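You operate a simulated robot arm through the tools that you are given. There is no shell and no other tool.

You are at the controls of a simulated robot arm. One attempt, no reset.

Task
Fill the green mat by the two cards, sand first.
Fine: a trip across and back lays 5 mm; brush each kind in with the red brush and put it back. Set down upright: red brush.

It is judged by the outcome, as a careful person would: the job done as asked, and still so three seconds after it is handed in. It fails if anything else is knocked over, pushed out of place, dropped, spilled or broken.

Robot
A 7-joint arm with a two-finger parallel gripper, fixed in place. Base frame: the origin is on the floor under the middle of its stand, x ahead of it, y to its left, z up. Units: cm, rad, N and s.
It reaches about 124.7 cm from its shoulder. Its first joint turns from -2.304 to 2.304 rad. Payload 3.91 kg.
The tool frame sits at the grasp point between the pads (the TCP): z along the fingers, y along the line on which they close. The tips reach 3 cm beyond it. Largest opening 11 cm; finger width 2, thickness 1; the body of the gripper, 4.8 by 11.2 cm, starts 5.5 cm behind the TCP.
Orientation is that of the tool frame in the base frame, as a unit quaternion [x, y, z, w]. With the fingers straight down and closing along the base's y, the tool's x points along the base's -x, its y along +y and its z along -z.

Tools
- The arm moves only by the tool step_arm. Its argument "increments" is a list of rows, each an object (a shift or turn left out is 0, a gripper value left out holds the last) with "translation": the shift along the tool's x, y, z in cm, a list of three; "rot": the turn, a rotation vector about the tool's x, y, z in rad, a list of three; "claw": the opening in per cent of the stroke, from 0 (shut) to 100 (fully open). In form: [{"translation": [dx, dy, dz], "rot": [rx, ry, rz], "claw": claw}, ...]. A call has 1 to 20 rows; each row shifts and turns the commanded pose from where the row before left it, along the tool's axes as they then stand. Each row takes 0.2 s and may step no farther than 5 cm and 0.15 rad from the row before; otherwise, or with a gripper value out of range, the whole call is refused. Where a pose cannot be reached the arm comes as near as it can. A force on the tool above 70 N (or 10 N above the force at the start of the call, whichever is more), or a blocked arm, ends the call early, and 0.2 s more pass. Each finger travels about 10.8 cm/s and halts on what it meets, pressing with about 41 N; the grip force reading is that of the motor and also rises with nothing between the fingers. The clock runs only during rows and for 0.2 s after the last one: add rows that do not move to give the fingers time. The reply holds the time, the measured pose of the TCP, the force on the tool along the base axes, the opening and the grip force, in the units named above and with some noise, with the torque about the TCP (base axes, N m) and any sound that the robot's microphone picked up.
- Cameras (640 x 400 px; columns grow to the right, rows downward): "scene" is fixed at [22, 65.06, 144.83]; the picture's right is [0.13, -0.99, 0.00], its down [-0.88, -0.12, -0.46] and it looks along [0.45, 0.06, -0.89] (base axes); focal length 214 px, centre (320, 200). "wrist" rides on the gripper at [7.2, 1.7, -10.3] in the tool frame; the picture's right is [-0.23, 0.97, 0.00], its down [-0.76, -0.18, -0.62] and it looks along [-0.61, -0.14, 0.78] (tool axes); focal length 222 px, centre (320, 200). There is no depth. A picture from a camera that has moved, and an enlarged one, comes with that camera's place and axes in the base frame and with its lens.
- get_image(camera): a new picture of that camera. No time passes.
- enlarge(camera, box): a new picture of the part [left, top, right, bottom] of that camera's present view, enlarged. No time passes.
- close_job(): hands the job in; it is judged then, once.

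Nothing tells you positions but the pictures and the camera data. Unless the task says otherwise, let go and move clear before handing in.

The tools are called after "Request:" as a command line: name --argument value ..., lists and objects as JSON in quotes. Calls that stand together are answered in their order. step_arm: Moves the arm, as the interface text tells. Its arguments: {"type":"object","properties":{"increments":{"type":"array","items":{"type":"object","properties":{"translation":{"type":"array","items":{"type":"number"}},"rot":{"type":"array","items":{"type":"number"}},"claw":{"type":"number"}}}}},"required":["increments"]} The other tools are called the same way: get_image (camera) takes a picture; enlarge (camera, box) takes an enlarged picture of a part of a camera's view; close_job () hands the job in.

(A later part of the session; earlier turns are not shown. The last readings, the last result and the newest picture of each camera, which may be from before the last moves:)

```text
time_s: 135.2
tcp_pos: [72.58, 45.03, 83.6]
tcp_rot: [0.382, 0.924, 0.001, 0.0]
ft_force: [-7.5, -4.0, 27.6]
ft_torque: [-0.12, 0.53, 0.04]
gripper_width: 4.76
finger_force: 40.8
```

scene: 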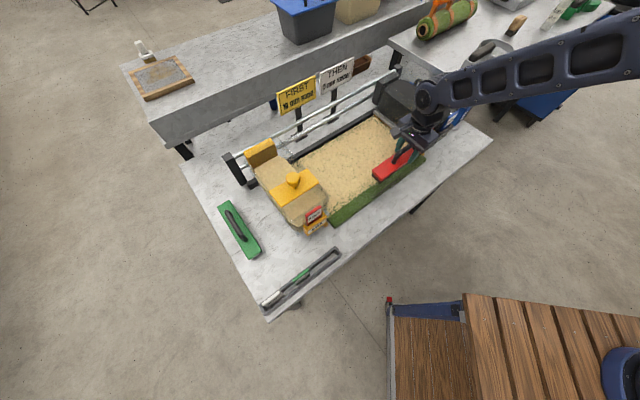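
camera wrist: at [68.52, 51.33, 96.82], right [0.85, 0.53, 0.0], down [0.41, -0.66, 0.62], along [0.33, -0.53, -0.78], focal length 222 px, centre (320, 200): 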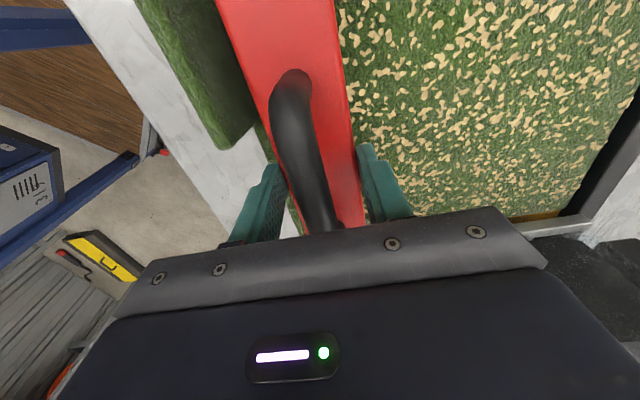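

Request:
step_arm --increments '[{"translation": [0, 0.8, -0.05]}, {"translation": [0, 1.2, 0]}, {"translation": [0, 1.2, 0]}, {"translation": [0, 1.2, 0]}, {"translation": [0, 1.2, 0]}, {"translation": [0, 1.2, 0]}, {"translation": [0, 1.2, 0]}, {"translation": [0, 1.2, 0]}, {"translation": [0, 1.2, 0]}, {"translation": [0, 1.2, 0]}, {"translation": [0, 1.2, 0]}, {"translation": [0, 1.2, 0.02]}, {"translation": [0, 1.2, 0]}, {"translation": [0, 1.2, 0]}, {"translation": [0, 1.2, 0]}, {"translation": [0, 1.2, 0]}, {"translation": [0, 1.2, 0]}, {"translation": [0, 1.2, 0]}, {"translation": [0, 0.8, 0]}]'

Request:
step_arm --increments '[{"translation": [0, 0, 0.05]}, {"translation": [0, -0.8, 0]}, {"translation": [0, -1.2, 0]}, {"translation": [0, -1.2, 0]}, {"translation": [0, -1.2, 0]}, {"translation": [0, -1.2, 0]}, {"translation": [0, -1.2, 0]}, {"translation": [0, -1.2, 0]}, {"translation": [0, -1.2, 0]}, {"translation": [0, -1.2, 0]}, {"translation": [0, -1.2, 0]}, {"translation": [0, -1.2, 0]}, {"translation": [0, -1.2, 0]}, {"translation": [0, -1.2, 0]}, {"translation": [0, -1.2, 0]}, {"translation": [0, -1.2, 0]}, {"translation": [0, -1.2, 0]}, {"translation": [0, -1.2, 0]}, {"translation": [0, -1.2, 0]}, {"translation": [0, -0.8, 0]}]'

Request:
enlarge --camera "scene" --box '[270, 80, 460, 230]'

Request:
get_image --camera "wrist"

```text
time_s: 139.2
tcp_pos: [87.99, 60.77, 83.51]
tcp_rot: [0.383, 0.924, 0.001, 0.0]
ft_force: [-2.3, -2.4, 7.9]
ft_torque: [-0.21, -0.23, -0.12]
gripper_width: 4.71
finger_force: 40.9
```

```text
time_s: 143.4
tcp_pos: [72.35, 44.77, 83.41]
tcp_rot: [0.381, 0.925, 0.001, 0.0]
ft_force: [6.8, 8.4, 25.9]
ft_torque: [0.15, -0.02, 0.04]
gripper_width: 4.74
finger_force: 41.2
```

```text
2.67 times, centred on (365, 155) of scene
camera zoom: at [22.0, 65.06, 144.83], right [0.13, -0.99, 0.0], down [-0.88, -0.12, -0.46], along [0.45, 0.06, -0.89], focal length 572 px, centre (200, 320)
```

zoom: 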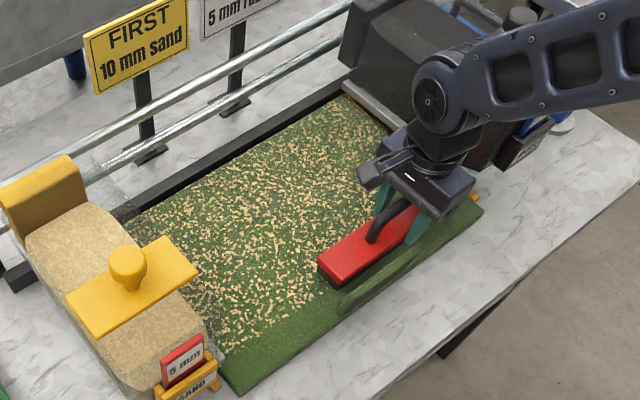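

```text
taken
camera wrist: at [68.38, 51.18, 93.9], right [0.85, 0.53, 0.0], down [0.41, -0.66, 0.62], along [0.33, -0.53, -0.78], focal length 222 px, centre (320, 200)
```

wrist: 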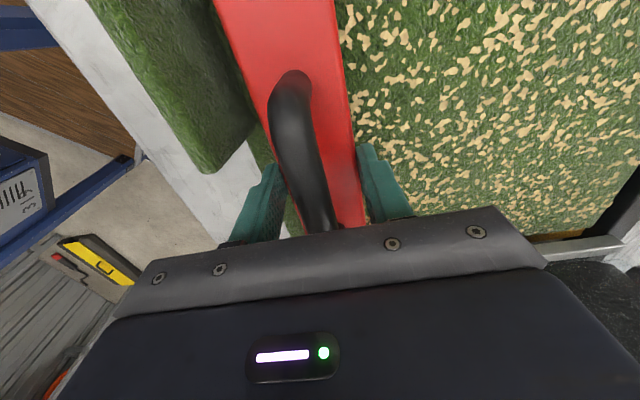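

The sand is now evenly worked in, with no further change. I'll carry the brush back to its spot in front of the gauge.

Request:
step_arm --increments '[{"translation": [0, 0, -1]}, {"translation": [0, 0, -2.5]}, {"translation": [0, 0, -3]}, {"translation": [0, -3, 0]}, {"translation": [0, -4, 0]}, {"translation": [0, -4.4, 0]}, {"translation": [-2, 0, 0]}, {"translation": [-3.5, 0, 0]}, {"translation": [-4, 0, 0]}, {"translation": [-4, 0, 0]}, {"translation": [-4, 0, 0]}, {"translation": [-4, 0, 0]}, {"translation": [-4, 0, 0]}, {"translation": [-3.7, 0, 0]}, {"translation": [-2.5, 0, 0]}, {"rot": [0, 0, 0.02]}, {"translation": [0, 0, 0]}, {"translation": [0, 0, 0]}]'

Request:
enlarge --camera "scene" --box '[400, 90, 520, 190]'

Request:
get_image --camera "wrist"

```text
time_s: 147.2
tcp_pos: [87.0, 14.58, 89.67]
tcp_rot: [0.391, 0.92, 0.0, 0.0]
ft_force: [-0.1, 0.0, -3.2]
ft_torque: [0.01, -0.03, 0.01]
gripper_width: 4.74
finger_force: 41.0
```

```text
4.00 times, centred on (460, 140) of scene
camera zoom: at [22.0, 65.06, 144.83], right [0.13, -0.99, 0.0], down [-0.88, -0.12, -0.46], along [0.45, 0.06, -0.89], focal length 858 px, centre (-240, 440)
```

zoom: 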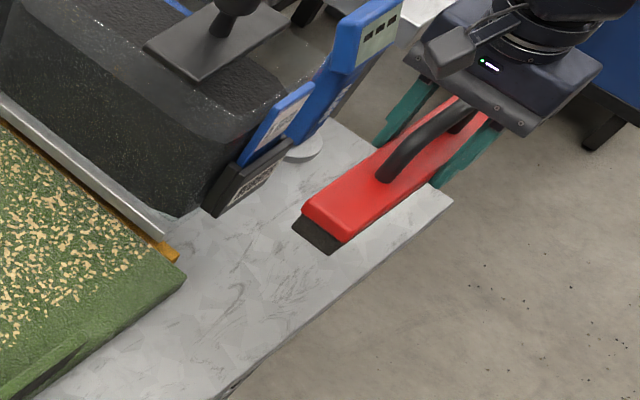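

```text
taken
camera wrist: at [83.14, 21.0, 100.23], right [0.86, 0.51, 0.0], down [0.4, -0.67, 0.62], along [0.32, -0.54, -0.78], focal length 222 px, centre (320, 200)
```

wrist: 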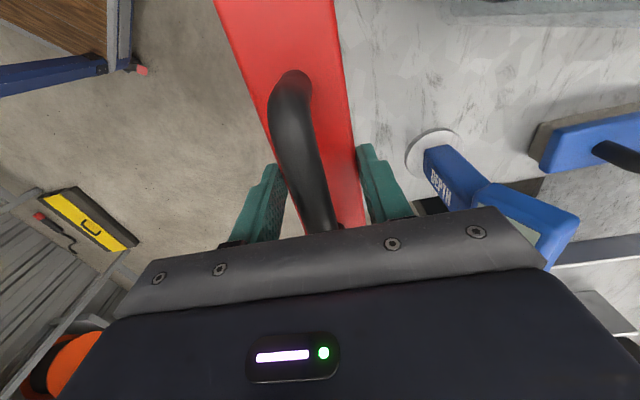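

Request:
step_arm --increments '[{"translation": [0, -0.35, 0]}, {"translation": [0, 0, 2]}, {"translation": [0, 0, 2]}, {"translation": [0, 0, 1.5]}, {"translation": [0, 0, 0.7]}, {"translation": [0, 0, 0.5]}, {"translation": [0, 0, 0]}]'

Request:
enlarge --camera "scene" --box '[440, 110, 510, 170]'

```text
time_s: 148.8
tcp_pos: [86.69, 14.26, 83.16]
tcp_rot: [0.392, 0.92, 0.0, -0.001]
ft_force: [0.4, 0.0, -2.4]
ft_torque: [-0.03, 0.0, 0.01]
gripper_width: 4.78
finger_force: 41.2
```

```text
6.67 times, centred on (475, 140) of scene
camera zoom: at [22.0, 65.06, 144.83], right [0.13, -0.99, 0.0], down [-0.88, -0.12, -0.46], along [0.45, 0.06, -0.89], focal length 1430 px, centre (-713, 600)
```

zoom: 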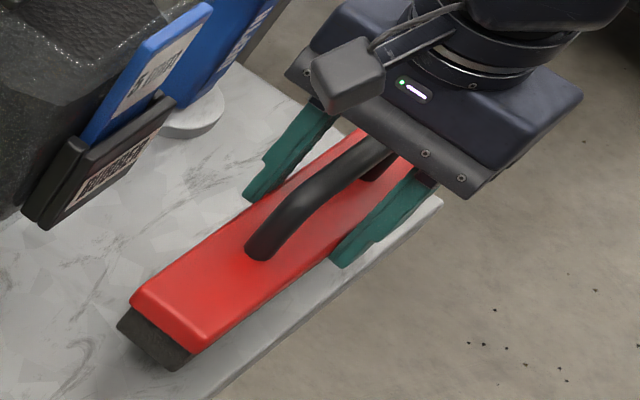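

Request:
step_arm --increments '[{"translation": [0, 0, 0.4]}, {"translation": [0, 0, 0.4]}, {"translation": [0, 0, 0.3]}, {"translation": [0, 0, 0]}]'

Request:
enlarge --camera "scene" --box '[440, 110, 510, 170]'

```text
time_s: 149.8
tcp_pos: [86.67, 14.29, 82.16]
tcp_rot: [0.392, 0.92, 0.001, 0.0]
ft_force: [-0.4, 0.3, -2.1]
ft_torque: [0.01, -0.01, 0.01]
gripper_width: 4.76
finger_force: 41.3
```

```text
6.67 times, centred on (475, 140) of scene
camera zoom: at [22.0, 65.06, 144.83], right [0.13, -0.99, 0.0], down [-0.88, -0.12, -0.46], along [0.45, 0.06, -0.89], focal length 1430 px, centre (-713, 600)
```

zoom: 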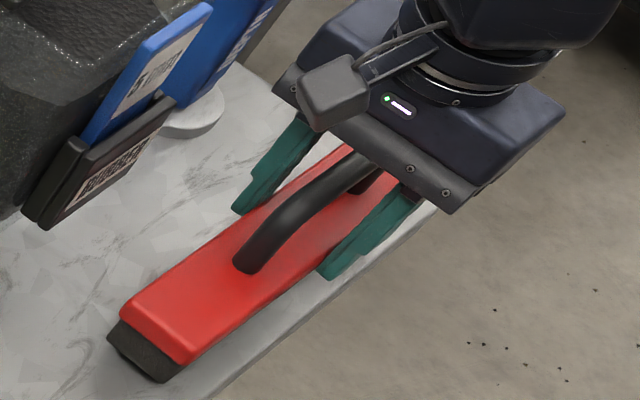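

Request:
step_arm --increments '[{"translation": [0, 0, 0.2]}, {"translation": [0, 0, 0.2]}, {"translation": [0, 0, 0]}]'

```text
time_s: 150.6
tcp_pos: [86.55, 14.35, 81.66]
tcp_rot: [0.391, 0.92, 0.0, 0.0]
ft_force: [0.2, 0.7, -3.0]
ft_torque: [0.0, 0.02, 0.01]
gripper_width: 4.73
finger_force: 41.4
```

Request:
step_arm --increments '[{"translation": [0, 0, 0.15]}, {"translation": [0, 0, 0.15]}, {"translation": [0, 0, 0]}]'

```text
time_s: 151.4
tcp_pos: [86.63, 14.32, 81.43]
tcp_rot: [0.391, 0.921, 0.0, 0.0]
ft_force: [-0.1, 0.1, -2.2]
ft_torque: [0.01, 0.02, -0.03]
gripper_width: 4.76
finger_force: 40.6
```

Request:
step_arm --increments '[{"translation": [0, 0, 0.12]}, {"translation": [0, 0, 0.12]}, {"translation": [0, 0, 0]}]'

Request:
enlarge --camera "scene" --box '[440, 110, 510, 170]'

```text
time_s: 152.2
tcp_pos: [86.58, 14.37, 81.2]
tcp_rot: [0.392, 0.92, 0.0, 0.0]
ft_force: [0.4, 0.1, -2.4]
ft_torque: [0.0, -0.02, 0.02]
gripper_width: 4.74
finger_force: 41.2
```

```text
6.67 times, centred on (475, 140) of scene
camera zoom: at [22.0, 65.06, 144.83], right [0.13, -0.99, 0.0], down [-0.88, -0.12, -0.46], along [0.45, 0.06, -0.89], focal length 1430 px, centre (-713, 600)
```

zoom: 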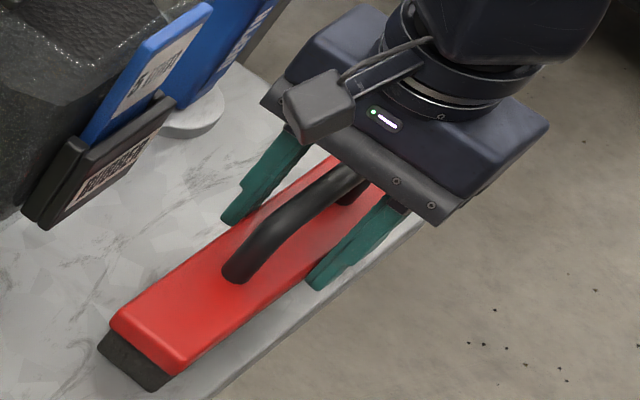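

Request:
step_arm --increments '[{"translation": [0, 0, 0.08]}, {"translation": [0, 0, 0.08]}, {"translation": [0, 0, 0]}]'

```text
time_s: 153.0
tcp_pos: [86.56, 14.4, 81.33]
tcp_rot: [0.391, 0.92, 0.001, 0.0]
ft_force: [-0.7, 3.7, 18.9]
ft_torque: [0.24, 0.59, -0.02]
gripper_width: 4.74
finger_force: 41.2
```

The brush is on the bench in its original spot. I'll release and lift away.

Request:
step_arm --increments '[{"translation": [0, 0, -0.06]}, {"claw": 60}, {"claw": 70}, {"claw": 70}, {"translation": [0, 0, -1]}, {"translation": [0, 0, -2]}, {"translation": [0, 0, -3]}, {"translation": [0, 0, -4]}, {"translation": [0, 0, -4]}, {"translation": [0, 0, -4], "claw": 100}, {"translation": [0, 0, -4]}, {"translation": [0, 0, -4]}, {"translation": [0, 0, -4]}, {"translation": [0, 0, -4]}, {"translation": [0, 0, 0]}]'

Request:
get_image --camera "scene"

Request:
enlarge --camera "scene" --box '[435, 120, 500, 175]'

Request:
enlarge --camera "scene" --box '[270, 80, 460, 230]'

Request:
get_image --camera "wrist"

```text
time_s: 156.2
tcp_pos: [86.51, 14.26, 115.32]
tcp_rot: [0.392, 0.92, 0.0, 0.0]
ft_force: [0.4, -1.1, -0.1]
ft_torque: [-0.01, 0.01, -0.01]
gripper_width: 11.01
finger_force: 0.1
```

```text
taken
```

scene: 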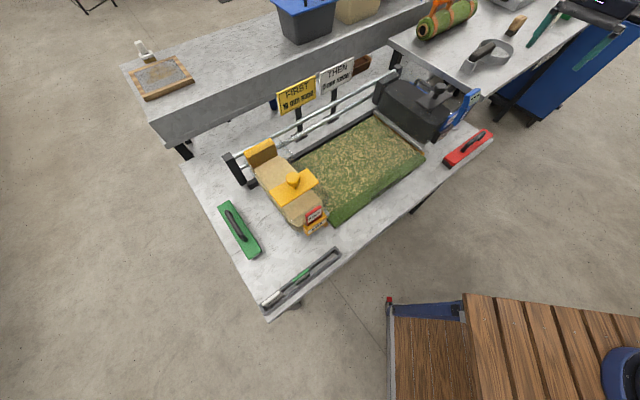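

```text
7.27 times, centred on (468, 148) of scene
camera zoom: at [22.0, 65.06, 144.83], right [0.13, -0.99, 0.0], down [-0.88, -0.12, -0.46], along [0.45, 0.06, -0.89], focal length 1560 px, centre (-753, 582)
```

zoom: 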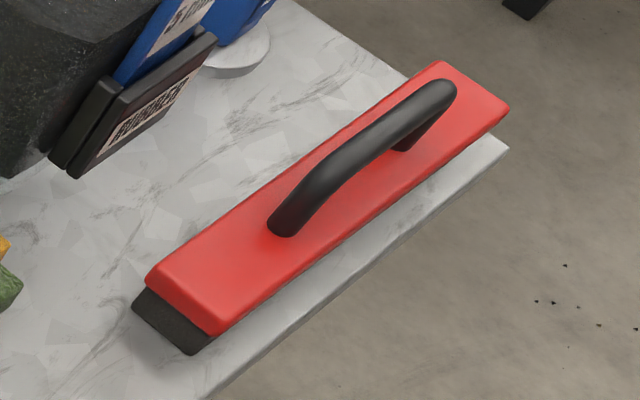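

```text
2.67 times, centred on (365, 155) of scene
camera zoom: at [22.0, 65.06, 144.83], right [0.13, -0.99, 0.0], down [-0.88, -0.12, -0.46], along [0.45, 0.06, -0.89], focal length 572 px, centre (200, 320)
```

zoom: 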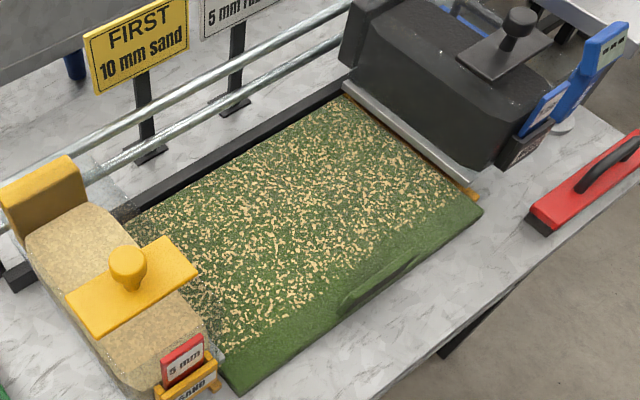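

```text
taken
camera wrist: at [82.75, 20.75, 125.78], right [0.86, 0.51, 0.0], down [0.4, -0.67, 0.62], along [0.32, -0.54, -0.78], focal length 222 px, centre (320, 200)
```

wrist: 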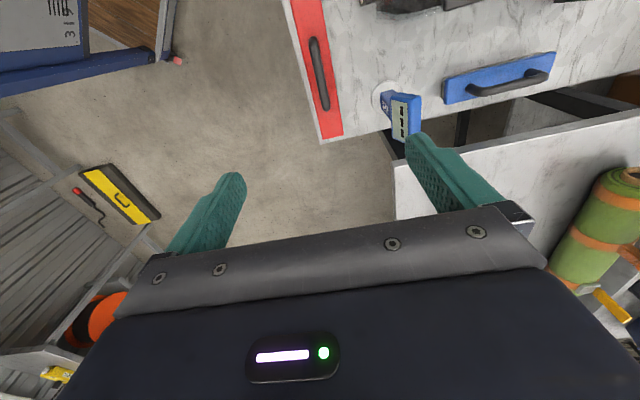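

The brush is upright exactly where it was, and the sand is evenly brushed in. Next is one round trip with the rubber hopper: I'll move above its knob, near (90.8, 34.8), and turn the fingers back along the rail.

Request:
step_arm --increments '[{"translation": [2.36, 3.46, 0]}, {"translation": [2.36, 3.46, 0]}, {"translation": [2.36, 3.46, 0]}, {"translation": [2.36, 3.46, 0]}, {"translation": [2.36, 3.46, 0]}, {"translation": [0, 0, 0]}]'

Request:
step_arm --increments '[{"rot": [0, 0, -0.1446]}, {"rot": [0, 0, -0.1446]}, {"rot": [0, 0, -0.1446]}, {"rot": [0, 0, -0.1446]}, {"rot": [0, 0, -0.1446]}, {"rot": [0, 0, -0.1446]}, {"rot": [0, 0, -0.1446]}, {"rot": [0, 0, -0.1446]}, {"rot": [0, 0, -0.1446]}, {"rot": [0, 0, -0.1446]}, {"rot": [0, 0, -0.1446]}, {"translation": [0, 0, 0]}]'

Request:
get_image --camera "wrist"

Request:
get_image --camera "scene"

```text
time_s: 157.6
tcp_pos: [90.99, 35.18, 115.26]
tcp_rot: [0.392, 0.92, 0.0, 0.001]
ft_force: [-0.4, -0.2, 0.1]
ft_torque: [-0.01, -0.02, 0.0]
gripper_width: 11.01
finger_force: 0.2
```

```text
time_s: 160.2
tcp_pos: [90.88, 34.94, 115.01]
tcp_rot: [-0.383, 0.924, 0.0, 0.0]
ft_force: [-0.7, 0.0, 0.1]
ft_torque: [0.03, -0.04, -0.03]
gripper_width: 10.99
finger_force: 0.0
```

```text
taken
camera wrist: at [84.55, 30.99, 125.63], right [-0.53, 0.85, 0.0], down [0.66, 0.41, 0.62], along [0.53, 0.33, -0.78], focal length 222 px, centre (320, 200)
```

wrist: 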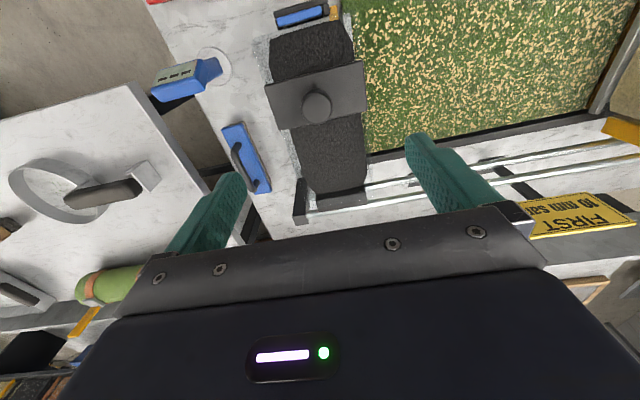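

```text
taken
```

scene: 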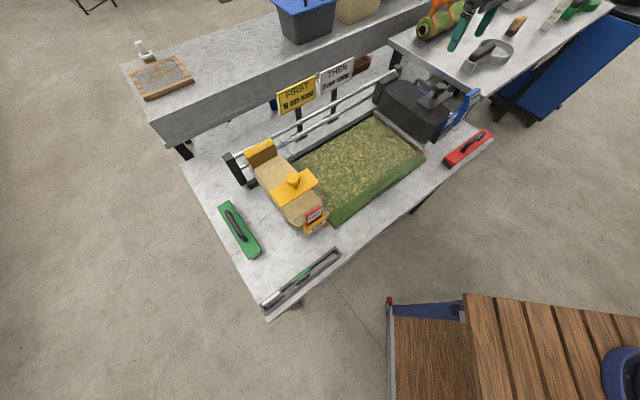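

Request:
enlarge --camera "wrist" --box '[240, 0, 400, 200]'

Request:
enlarge --camera "scene" --box '[430, 85, 480, 140]'

Request:
enlarge --camera "wrist" --box '[260, 0, 350, 60]'

```text
2.00 times, centred on (320, 100) of wrist
camera zoom: at [84.55, 30.99, 125.63], right [-0.53, 0.85, 0.0], down [0.66, 0.41, 0.62], along [0.53, 0.33, -0.78], focal length 444 px, centre (320, 400)
```

zoom: 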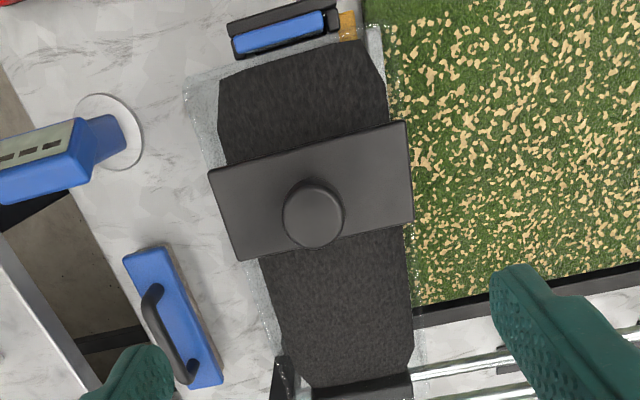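

```text
7.27 times, centred on (455, 112) of scene
camera zoom: at [22.0, 65.06, 144.83], right [0.13, -0.99, 0.0], down [-0.88, -0.12, -0.46], along [0.45, 0.06, -0.89], focal length 1560 px, centre (-662, 836)
```

zoom: 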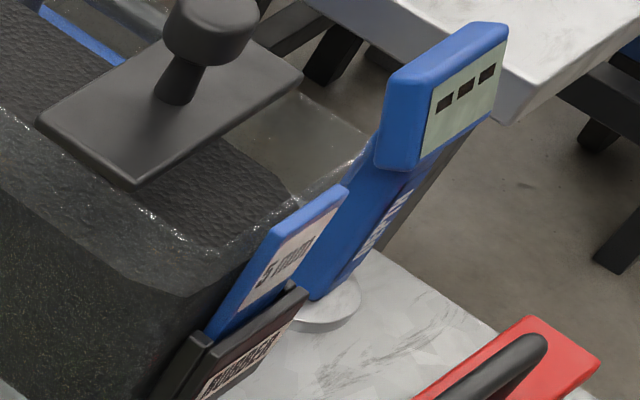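

```text
6.67 times, centred on (305, 30) of wrist
camera zoom: at [84.55, 30.99, 125.63], right [-0.53, 0.85, 0.0], down [0.66, 0.41, 0.62], along [0.53, 0.33, -0.78], focal length 1481 px, centre (420, 1333)
```

zoom: 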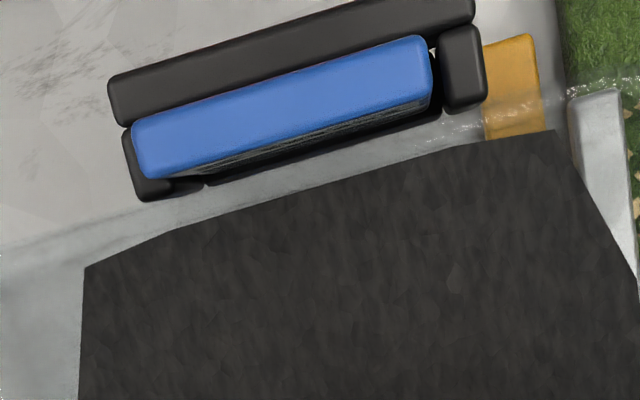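

The rubber hopper's gate reads "5 mm", so one round trip is right. The knob is a few mm off my position, so I'll trim and descend around it.

Request:
step_arm --increments '[{"translation": [0.22, -0.29, 0]}, {"translation": [0, 0, 4]}, {"translation": [0, 0, 4]}, {"translation": [0, 0, 3]}, {"translation": [0, 0, 2]}, {"translation": [0, 0, 1.5]}, {"translation": [0, 0, 0.7]}, {"translation": [0, 0, 0]}]'

Request:
get_image --camera "wrist"

Request:
enlarge --camera "scene" --box '[370, 50, 490, 150]'

```text
time_s: 162.0
tcp_pos: [90.89, 34.54, 100.03]
tcp_rot: [-0.382, 0.924, 0.001, 0.0]
ft_force: [-0.5, 0.2, -0.6]
ft_torque: [0.01, 0.03, 0.0]
gripper_width: 11.0
finger_force: 0.0
```

```text
taken
camera wrist: at [84.56, 30.61, 110.47], right [-0.53, 0.85, 0.0], down [0.66, 0.41, 0.62], along [0.53, 0.33, -0.78], focal length 222 px, centre (320, 200)
```

wrist: 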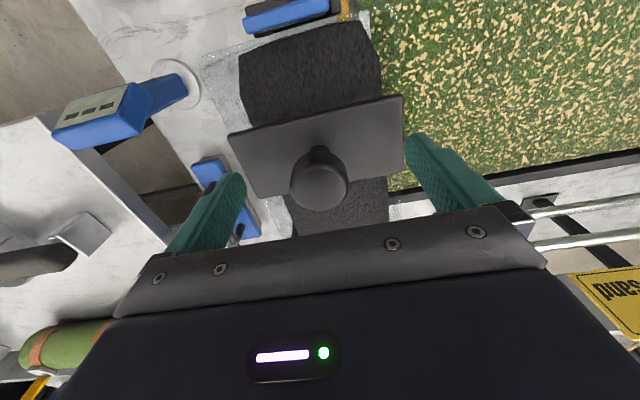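

```text
4.00 times, centred on (430, 100) of scene
camera zoom: at [22.0, 65.06, 144.83], right [0.13, -0.99, 0.0], down [-0.88, -0.12, -0.46], along [0.45, 0.06, -0.89], focal length 858 px, centre (-120, 600)
```

zoom: 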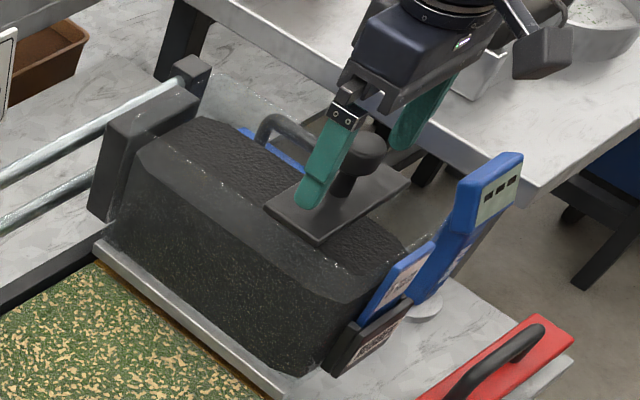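

Request:
step_arm --increments '[{"translation": [0, 0, 1.0]}, {"claw": 20}, {"claw": 20}, {"claw": 20}, {"claw": 20}]'

Request:
get_image --camera "wrist"

Request:
enlarge --camera "scene" --box '[370, 50, 490, 150]'

```text
time_s: 163.2
tcp_pos: [90.81, 34.36, 98.94]
tcp_rot: [-0.383, 0.924, 0.0, 0.0]
ft_force: [-1.3, -1.4, -2.4]
ft_torque: [-0.31, -0.47, -0.13]
gripper_width: 3.37
finger_force: 44.5
```

```text
taken
camera wrist: at [84.58, 30.59, 109.48], right [-0.53, 0.85, 0.0], down [0.66, 0.41, 0.62], along [0.53, 0.33, -0.78], focal length 222 px, centre (320, 200)
```

wrist: 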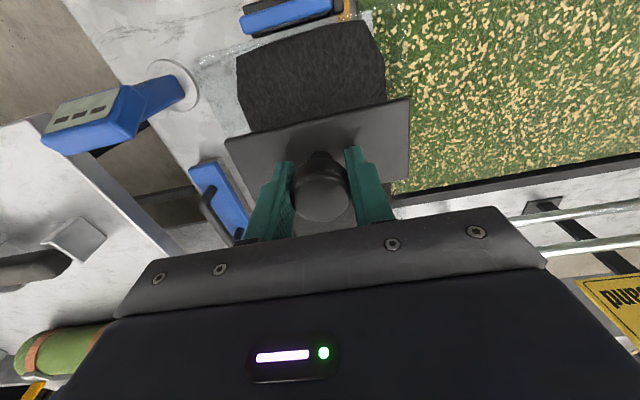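

```text
4.00 times, centred on (430, 100) of scene
camera zoom: at [22.0, 65.06, 144.83], right [0.13, -0.99, 0.0], down [-0.88, -0.12, -0.46], along [0.45, 0.06, -0.89], focal length 858 px, centre (-120, 600)
```

zoom: 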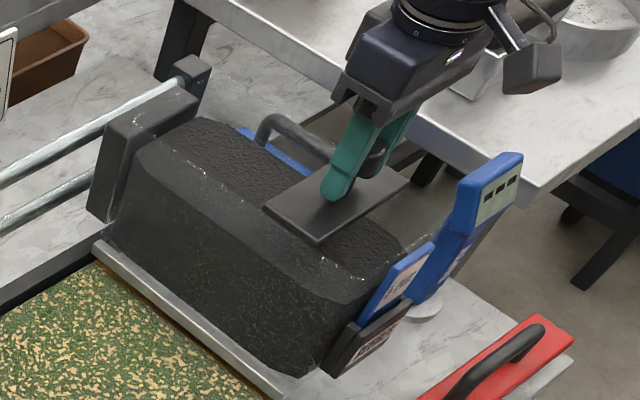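

Gripped. I'll start the rubber hopper across slowly, watching the side force.

Request:
step_arm --increments '[{"translation": [0, 0.5, 0]}, {"translation": [0, 0.8, 0]}, {"translation": [0, 1, 0]}, {"translation": [0, 1, 0]}, {"translation": [0, 1, 0]}, {"translation": [0, 1, 0]}]'

Request:
enlarge --camera "scene" --box '[300, 60, 490, 200]'

```text
time_s: 164.6
tcp_pos: [87.1, 38.2, 98.79]
tcp_rot: [-0.383, 0.924, 0.0, 0.0]
ft_force: [-11.9, -13.2, 18.9]
ft_torque: [0.04, 1.02, 0.15]
gripper_width: 3.39
finger_force: 45.1
```

```text
2.86 times, centred on (395, 130) of scene
camera zoom: at [22.0, 65.06, 144.83], right [0.13, -0.99, 0.0], down [-0.88, -0.12, -0.46], along [0.45, 0.06, -0.89], focal length 613 px, centre (106, 400)
```

zoom: 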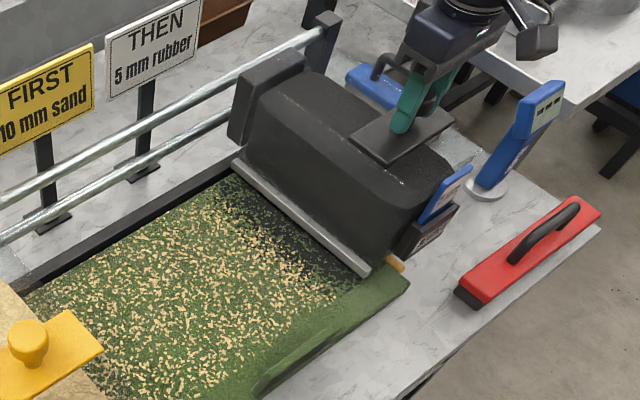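

Request:
step_arm --increments '[{"translation": [0.08, 1, -0.02]}, {"translation": [0, 1.2, 0]}, {"translation": [0, 1.2, 0]}, {"translation": [0, 1.2, 0]}, {"translation": [0, 1.2, 0]}, {"translation": [0, 1.2, 0]}, {"translation": [0, 1.2, 0]}, {"translation": [0, 1.2, 0]}, {"translation": [0, 1.2, 0]}, {"translation": [0, 1.2, 0]}]'

Request:
enlarge --camera "scene" --box '[250, 60, 490, 230]'

```text
time_s: 166.8
tcp_pos: [78.77, 46.63, 98.83]
tcp_rot: [-0.383, 0.924, 0.001, 0.002]
ft_force: [23.1, 24.0, 15.1]
ft_torque: [-0.12, -0.86, -0.01]
gripper_width: 3.38
finger_force: 45.0
```

```text
2.35 times, centred on (370, 145) of scene
camera zoom: at [22.0, 65.06, 144.83], right [0.13, -0.99, 0.0], down [-0.88, -0.12, -0.46], along [0.45, 0.06, -0.89], focal length 505 px, centre (202, 329)
```

zoom: 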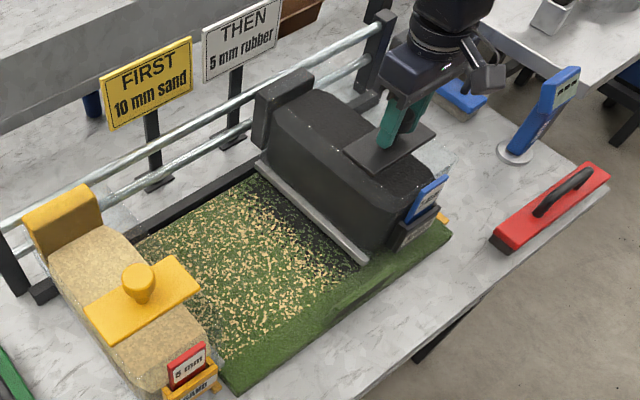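

Request:
step_arm --increments '[{"translation": [-0.06, 1, 0]}, {"translation": [-0.05, 1.2, 0]}, {"translation": [0, 1.2, 0]}, {"translation": [0, 1.2, 0]}, {"translation": [0, 1.2, 0]}, {"translation": [0, 1.2, 0]}, {"translation": [0, 1.2, 0]}, {"translation": [0, 1.2, 0]}, {"translation": [0, 1.2, 0]}, {"translation": [0, 1.2, 0]}]'

Request:
enlarge --camera "scene" --box '[250, 60, 490, 230]'

```text
time_s: 169.0
tcp_pos: [70.42, 54.86, 98.81]
tcp_rot: [-0.384, 0.923, 0.0, -0.001]
ft_force: [-25.1, -21.7, 9.0]
ft_torque: [-0.34, -0.52, 0.03]
gripper_width: 3.39
finger_force: 44.6
```

```text
2.35 times, centred on (370, 145) of scene
camera zoom: at [22.0, 65.06, 144.83], right [0.13, -0.99, 0.0], down [-0.88, -0.12, -0.46], along [0.45, 0.06, -0.89], focal length 505 px, centre (202, 329)
```

zoom: 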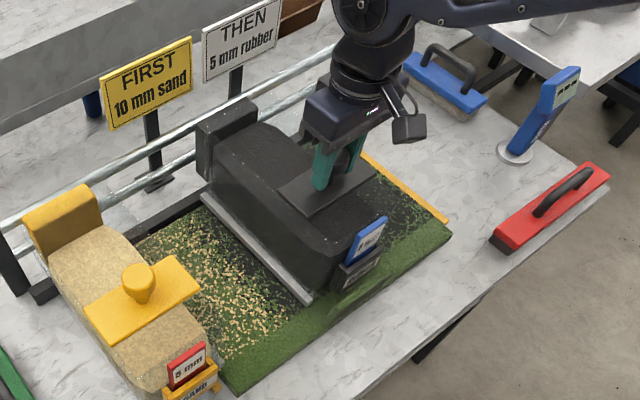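

Request:
step_arm --increments '[{"translation": [0.06, 1, 0]}, {"translation": [0, 1.2, 0]}, {"translation": [0, 1.2, 0]}, {"translation": [0, 1.2, 0]}, {"translation": [0, 1.2, 0]}, {"translation": [0, 1.2, 0]}, {"translation": [0, 1.2, 0]}, {"translation": [0, 1.2, 0]}, {"translation": [0, 1, 0]}]'

Request:
enlarge --camera "scene" --box '[250, 100, 400, 230]'

Request:
enlarge --camera "wrist" --box '[320, 0, 520, 200]'

```text
time_s: 171.0
tcp_pos: [63.1, 62.2, 98.87]
tcp_rot: [-0.382, 0.924, 0.0, 0.0]
ft_force: [1.3, 3.5, -30.2]
ft_torque: [-0.85, 0.0, -0.06]
gripper_width: 3.38
finger_force: 45.4
```

```text
3.08 times, centred on (325, 165) of scene
camera zoom: at [22.0, 65.06, 144.83], right [0.13, -0.99, 0.0], down [-0.88, -0.12, -0.46], along [0.45, 0.06, -0.89], focal length 660 px, centre (305, 308)
```

zoom: 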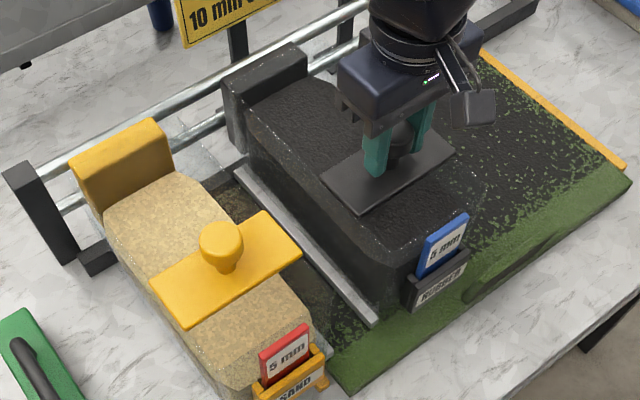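

```text
2.00 times, centred on (420, 100) of wrist
camera zoom: at [56.83, 58.37, 109.43], right [-0.53, 0.85, 0.0], down [0.66, 0.41, 0.62], along [0.53, 0.33, -0.78], focal length 444 px, centre (120, 400)
```

zoom: 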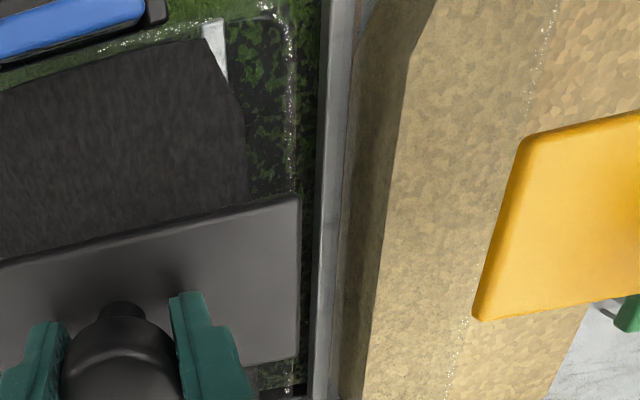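

Request:
step_arm --increments '[{"translation": [0, 0.8, 0.06]}, {"translation": [0, 1, 0]}, {"translation": [0, 0.8, 0]}, {"translation": [0, 0.5, 0]}, {"translation": [0, 0, 0]}]'

Request:
enlarge --camera "wrist" --box '[390, 0, 510, 100]'

Request:
enlarge --camera "scene" --box '[290, 140, 380, 230]'

```text
time_s: 172.2
tcp_pos: [60.83, 64.54, 98.79]
tcp_rot: [-0.383, 0.924, 0.0, 0.002]
ft_force: [17.8, 17.3, -1.4]
ft_torque: [-1.13, -0.2, -0.11]
gripper_width: 3.36
finger_force: 45.0
```

```text
4.00 times, centred on (450, 50) of wrist
camera zoom: at [54.49, 60.67, 109.44], right [-0.53, 0.85, 0.0], down [0.66, 0.41, 0.62], along [0.53, 0.33, -0.78], focal length 888 px, centre (-200, 800)
```

zoom: 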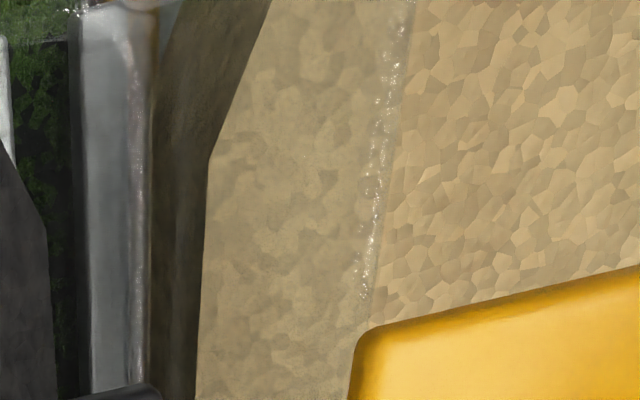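

```text
4.44 times, centred on (335, 185) of scene
camera zoom: at [22.0, 65.06, 144.83], right [0.13, -0.99, 0.0], down [-0.88, -0.12, -0.46], along [0.45, 0.06, -0.89], focal length 953 px, centre (253, 267)
```

zoom: 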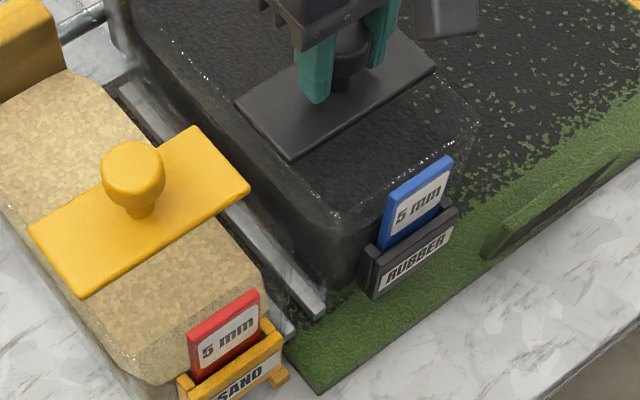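

Request:
step_arm --increments '[{"translation": [-0.05, 0.4, 0]}, {"translation": [0, 0.4, 0]}, {"translation": [0, 0, 0]}]'

Request:
enlarge --camera "wrist" --box '[370, 0, 490, 100]'

```text
time_s: 173.0
tcp_pos: [60.3, 64.96, 98.95]
tcp_rot: [-0.383, 0.924, 0.0, 0.002]
ft_force: [18.3, 16.1, 16.2]
ft_torque: [-0.95, -0.29, -0.1]
gripper_width: 3.32
finger_force: 44.8
```

```text
4.00 times, centred on (430, 50) of wrist
camera zoom: at [53.95, 61.19, 109.44], right [-0.53, 0.85, 0.0], down [0.66, 0.41, 0.62], along [0.53, 0.33, -0.78], focal length 888 px, centre (-120, 800)
```

zoom: 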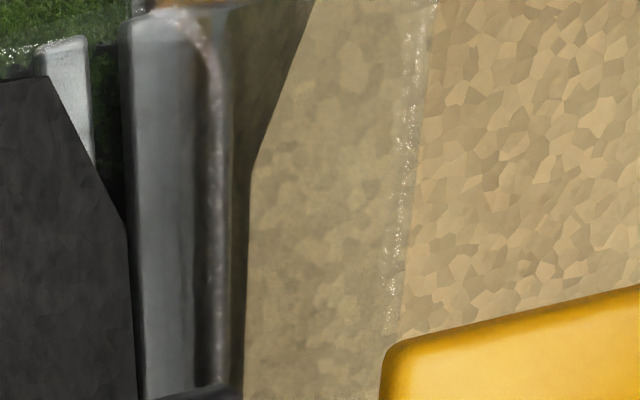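

Request:
step_arm --increments '[{"translation": [-0.05, 0.25, -0.03]}, {"translation": [0, 0, 0]}]'

Request:
enlarge --camera "wrist" --box '[370, 0, 490, 100]'

Request:
enlarge --camera "scene" --box '[290, 140, 380, 230]'

```text
time_s: 173.6
tcp_pos: [60.11, 65.29, 98.84]
tcp_rot: [-0.383, 0.924, 0.0, 0.0]
ft_force: [7.9, 6.3, 21.6]
ft_torque: [-0.04, -1.05, 0.18]
gripper_width: 3.35
finger_force: 45.5
```

```text
4.00 times, centred on (430, 50) of wrist
camera zoom: at [53.77, 61.39, 109.44], right [-0.53, 0.85, 0.0], down [0.66, 0.41, 0.62], along [0.53, 0.33, -0.78], focal length 888 px, centre (-120, 800)
```

zoom: 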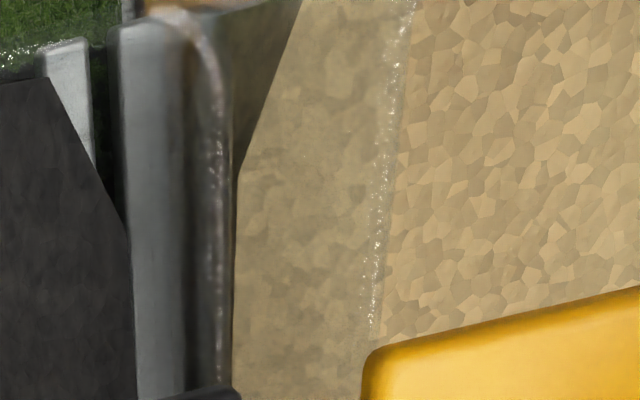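

```text
4.44 times, centred on (335, 185) of scene
camera zoom: at [22.0, 65.06, 144.83], right [0.13, -0.99, 0.0], down [-0.88, -0.12, -0.46], along [0.45, 0.06, -0.89], focal length 953 px, centre (253, 267)
```

zoom: 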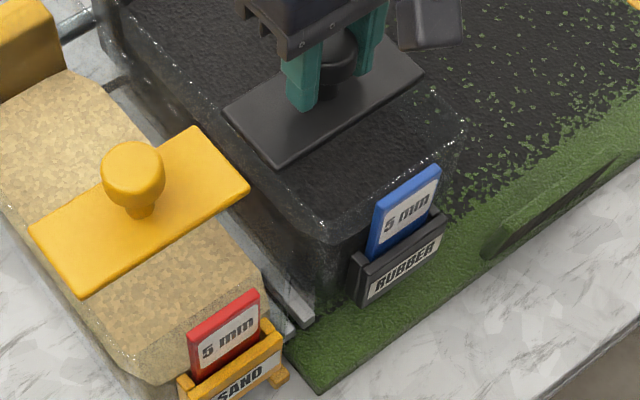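

A small clear gap with no bump. Now I'll bring the rubber hopper back home.

Request:
step_arm --increments '[{"translation": [0, -0.6, 0]}, {"translation": [0, -1, 0]}, {"translation": [0, -1.2, 0]}, {"translation": [0, -1.2, 0]}, {"translation": [0, -1.2, 0]}, {"translation": [0, -1.2, 0]}, {"translation": [0, -1.2, 0]}, {"translation": [0, -1.2, 0]}, {"translation": [0, -1.2, 0]}, {"translation": [0, -1.2, 0]}, {"translation": [0, -1.2, 0]}, {"translation": [0, -1.2, 0]}, {"translation": [0, -1.2, 0]}, {"translation": [0, -1.2, 0]}]'

Request:
enlarge --camera "scene" --box '[250, 60, 490, 230]'

```text
time_s: 176.6
tcp_pos: [71.53, 53.87, 98.81]
tcp_rot: [-0.382, 0.924, 0.0, -0.001]
ft_force: [-23.5, -23.2, -11.7]
ft_torque: [0.08, 0.88, -0.03]
gripper_width: 3.38
finger_force: 45.0
```

```text
2.35 times, centred on (370, 145) of scene
camera zoom: at [22.0, 65.06, 144.83], right [0.13, -0.99, 0.0], down [-0.88, -0.12, -0.46], along [0.45, 0.06, -0.89], focal length 505 px, centre (202, 329)
```

zoom: 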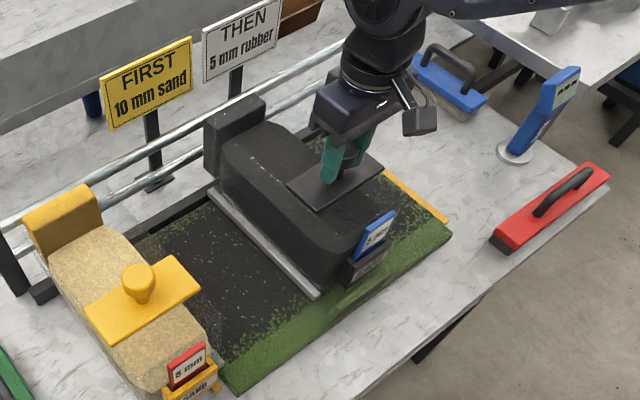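

Request:
step_arm --increments '[{"translation": [0.06, -1, 0]}, {"translation": [0, -1.2, 0]}, {"translation": [0, -1.2, 0]}, {"translation": [0, -1.2, 0]}, {"translation": [0, -1.2, 0]}, {"translation": [0, -1.2, 0]}, {"translation": [0, -1.2, 0]}, {"translation": [0, -1.2, 0]}, {"translation": [0, -1.2, 0]}, {"translation": [0, -1.2, 0]}, {"translation": [0, -1.2, 0]}, {"translation": [0, -1.2, 0]}]'

Request:
enlarge --camera "scene" --box '[250, 60, 490, 230]'

```text
time_s: 179.2
tcp_pos: [81.71, 43.77, 99.02]
tcp_rot: [-0.382, 0.924, 0.0, 0.0]
ft_force: [-4.8, -6.2, -1.7]
ft_torque: [0.52, 0.62, 0.16]
gripper_width: 3.36
finger_force: 45.1
```

```text
2.35 times, centred on (370, 145) of scene
camera zoom: at [22.0, 65.06, 144.83], right [0.13, -0.99, 0.0], down [-0.88, -0.12, -0.46], along [0.45, 0.06, -0.89], focal length 505 px, centre (202, 329)
```

zoom: 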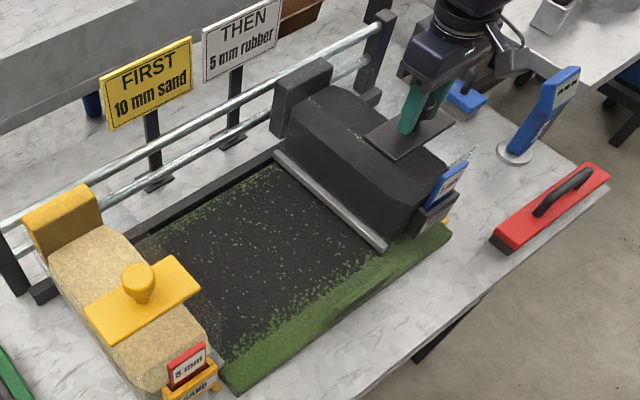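

Request:
step_arm --increments '[{"translation": [0, -1.2, 0]}, {"translation": [0, -1.2, 0]}, {"translation": [0, -1.2, 0]}, {"translation": [0, -1.2, 0]}, {"translation": [0, -1.2, 0]}, {"translation": [0, -1.2, 0]}, {"translation": [0, -1.2, 0]}, {"translation": [0, -1.2, 0]}, {"translation": [0, -1.2, 0]}, {"translation": [0, -1, 0]}, {"translation": [0, -0.6, 0]}, {"translation": [0, -0.3, 0]}, {"translation": [0, 0, 0]}]'

Request:
enlarge --camera "scene" --box '[370, 50, 490, 150]'

```text
time_s: 182.0
tcp_pos: [90.61, 35.06, 98.84]
tcp_rot: [-0.382, 0.924, 0.001, 0.001]
ft_force: [14.4, 15.2, 9.3]
ft_torque: [0.56, 0.29, 0.13]
gripper_width: 3.37
finger_force: 45.5
```

```text
4.00 times, centred on (430, 100) of scene
camera zoom: at [22.0, 65.06, 144.83], right [0.13, -0.99, 0.0], down [-0.88, -0.12, -0.46], along [0.45, 0.06, -0.89], focal length 858 px, centre (-120, 600)
```

zoom: 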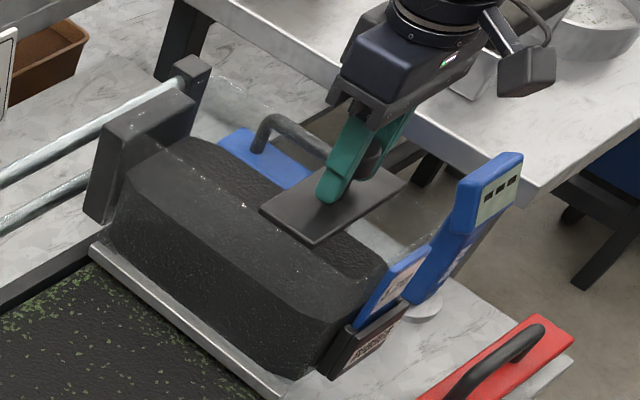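

Request:
step_arm --increments '[{"translation": [-0.04, -0.3, 0]}, {"translation": [0, -0.2, 0]}, {"translation": [0, -0.1, 0]}, {"translation": [0, 0, 0]}]'

Request:
enlarge --camera "scene" --box '[370, 50, 490, 150]'

```text
time_s: 183.0
tcp_pos: [91.03, 34.37, 98.8]
tcp_rot: [-0.382, 0.924, 0.0, 0.001]
ft_force: [2.3, 5.3, 10.1]
ft_torque: [-0.31, 1.18, 0.27]
gripper_width: 3.36
finger_force: 45.3
```

```text
4.00 times, centred on (430, 100) of scene
camera zoom: at [22.0, 65.06, 144.83], right [0.13, -0.99, 0.0], down [-0.88, -0.12, -0.46], along [0.45, 0.06, -0.89], focal length 858 px, centre (-120, 600)
```

zoom: 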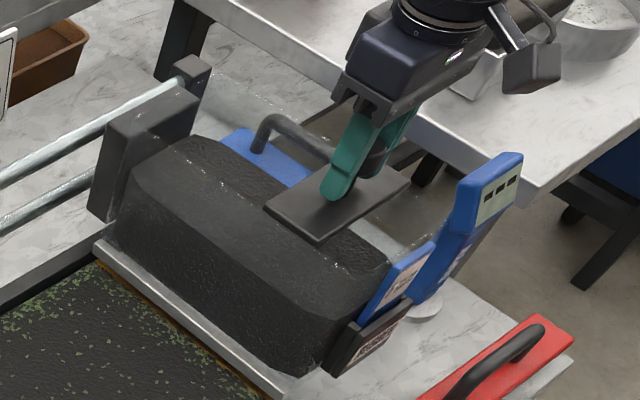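

The rubber hopper is back at its home mark. I'll release and lift away.

Request:
step_arm --increments '[{"claw": 60}, {"claw": 100}, {"claw": 100}, {"claw": 100}, {"translation": [0, 0, -1]}, {"translation": [0, 0, -2]}, {"translation": [0, 0, -3]}, {"translation": [0, 0, -4]}, {"translation": [0, 0, -4]}, {"translation": [0, 0, -3]}, {"translation": [0, 0, 0]}]'

Request:
enlarge --camera "scene" --box '[220, 50, 500, 240]'

Request:
get_image --camera "wrist"

```text
time_s: 185.4
tcp_pos: [90.94, 34.74, 115.95]
tcp_rot: [-0.381, 0.924, 0.0, 0.0]
ft_force: [0.5, -1.1, 0.6]
ft_torque: [0.0, -0.03, -0.01]
gripper_width: 11.01
finger_force: 0.1
```

```text
2.11 times, centred on (360, 145) of scene
camera zoom: at [22.0, 65.06, 144.83], right [0.13, -0.99, 0.0], down [-0.88, -0.12, -0.46], along [0.45, 0.06, -0.89], focal length 452 px, centre (236, 316)
```

zoom: 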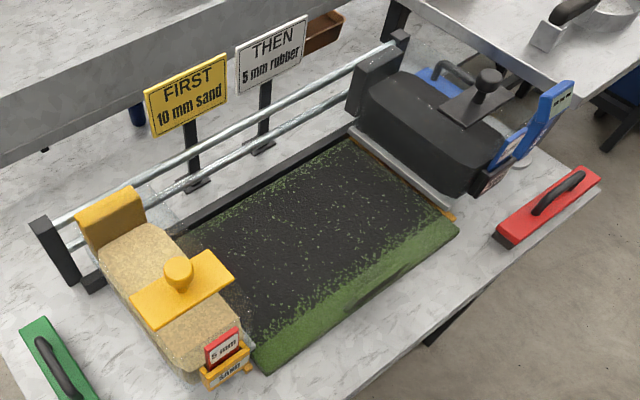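

```text
taken
camera wrist: at [84.64, 30.83, 126.43], right [-0.53, 0.85, 0.0], down [0.66, 0.41, 0.62], along [0.53, 0.33, -0.78], focal length 222 px, centre (320, 200)
```

wrist: 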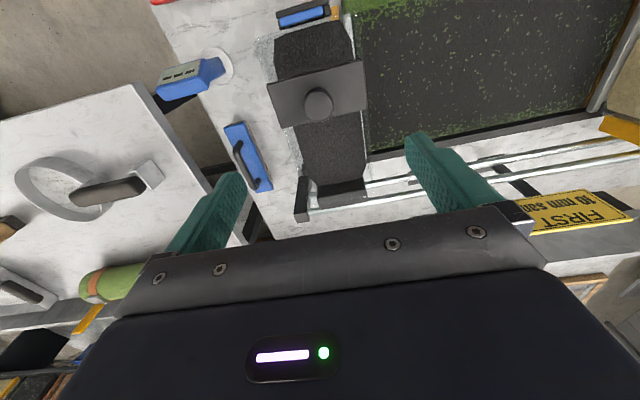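

Rubber is laid across the mat. Now back to the red brush: rotate, move above it and re-grip its block.

Request:
step_arm --increments '[{"rot": [0, 0, 0.1446]}, {"rot": [0, 0, 0.1446]}, {"rot": [0, 0, 0.1446]}, {"rot": [0, 0, 0.1446]}, {"rot": [0, 0, 0.1446]}, {"rot": [0, 0, 0.1446]}, {"rot": [0, 0, 0.1446]}, {"rot": [0, 0, 0.1446]}, {"rot": [0, 0, 0.1446]}, {"rot": [0, 0, 0.1446]}, {"rot": [0, 0, 0.1446]}, {"translation": [-2.36, -3.46, 0]}, {"translation": [-2.36, -3.46, 0]}, {"translation": [-2.36, -3.46, 0]}, {"translation": [-2.36, -3.46, 0]}, {"translation": [-2.36, -3.46, 0]}, {"translation": [0, 0, 0]}, {"translation": [0, 0, 0]}]'

Request:
get_image --camera "wrist"

```text
time_s: 189.2
tcp_pos: [86.44, 14.39, 116.06]
tcp_rot: [0.392, 0.92, 0.0, 0.0]
ft_force: [0.9, -0.2, 0.3]
ft_torque: [-0.03, 0.0, -0.02]
gripper_width: 11.0
finger_force: 0.0
```

```text
taken
camera wrist: at [82.68, 20.82, 126.64], right [0.86, 0.51, 0.0], down [0.4, -0.67, 0.62], along [0.32, -0.54, -0.78], focal length 222 px, centre (320, 200)
```

wrist: 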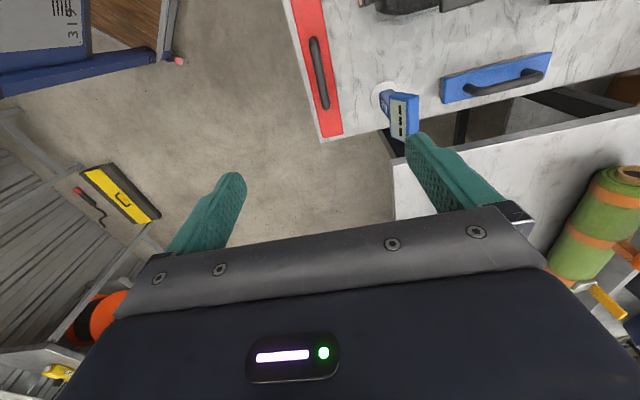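

Request:
step_arm --increments '[{"translation": [0, 0, 4.5]}, {"translation": [0, 0, 4.5]}, {"translation": [0, 0, 4.5]}, {"translation": [0, 0, 4.5]}, {"translation": [0, 0, 4.5]}, {"translation": [0, 0, 4.5]}, {"translation": [0, 0, 3.5]}, {"translation": [0, 0, 1.5]}, {"translation": [0, 0, 1]}, {"translation": [0, 0, 1]}, {"translation": [0, 0, 0.5]}, {"translation": [0, 0, 0.2]}, {"translation": [0, 0, 0]}]'

Request:
get_image --camera "wrist"

Request:
enlarge --camera "scene" --box '[440, 110, 510, 170]'

```text
time_s: 192.0
tcp_pos: [86.73, 13.94, 81.18]
tcp_rot: [0.392, 0.92, 0.0, 0.0]
ft_force: [0.5, -1.1, 0.1]
ft_torque: [-0.01, 0.02, -0.01]
gripper_width: 11.01
finger_force: 0.0
```

```text
taken
camera wrist: at [82.9, 20.41, 91.72], right [0.86, 0.51, 0.0], down [0.4, -0.67, 0.62], along [0.32, -0.54, -0.78], focal length 222 px, centre (320, 200)
```

wrist: 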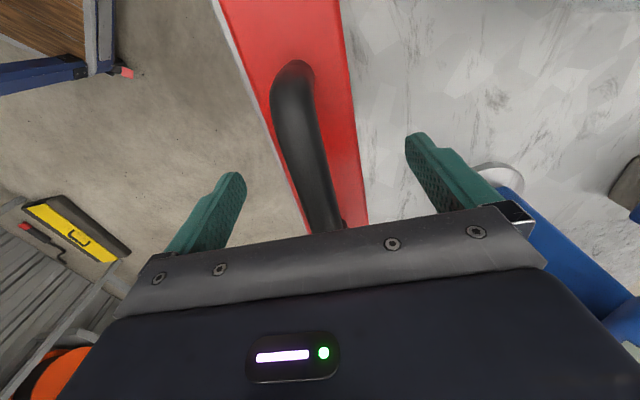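

```text
6.67 times, centred on (475, 140) of scene
camera zoom: at [22.0, 65.06, 144.83], right [0.13, -0.99, 0.0], down [-0.88, -0.12, -0.46], along [0.45, 0.06, -0.89], focal length 1430 px, centre (-713, 600)
```

zoom: 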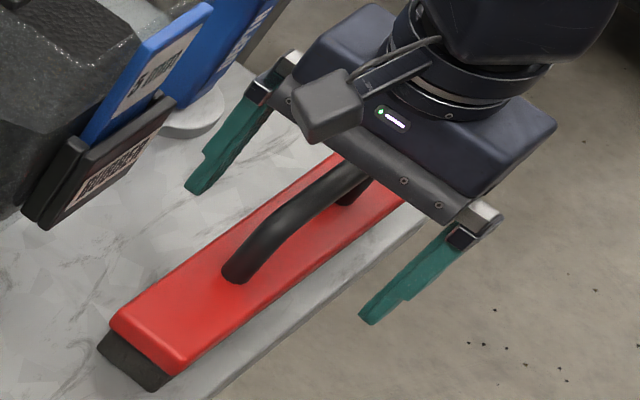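

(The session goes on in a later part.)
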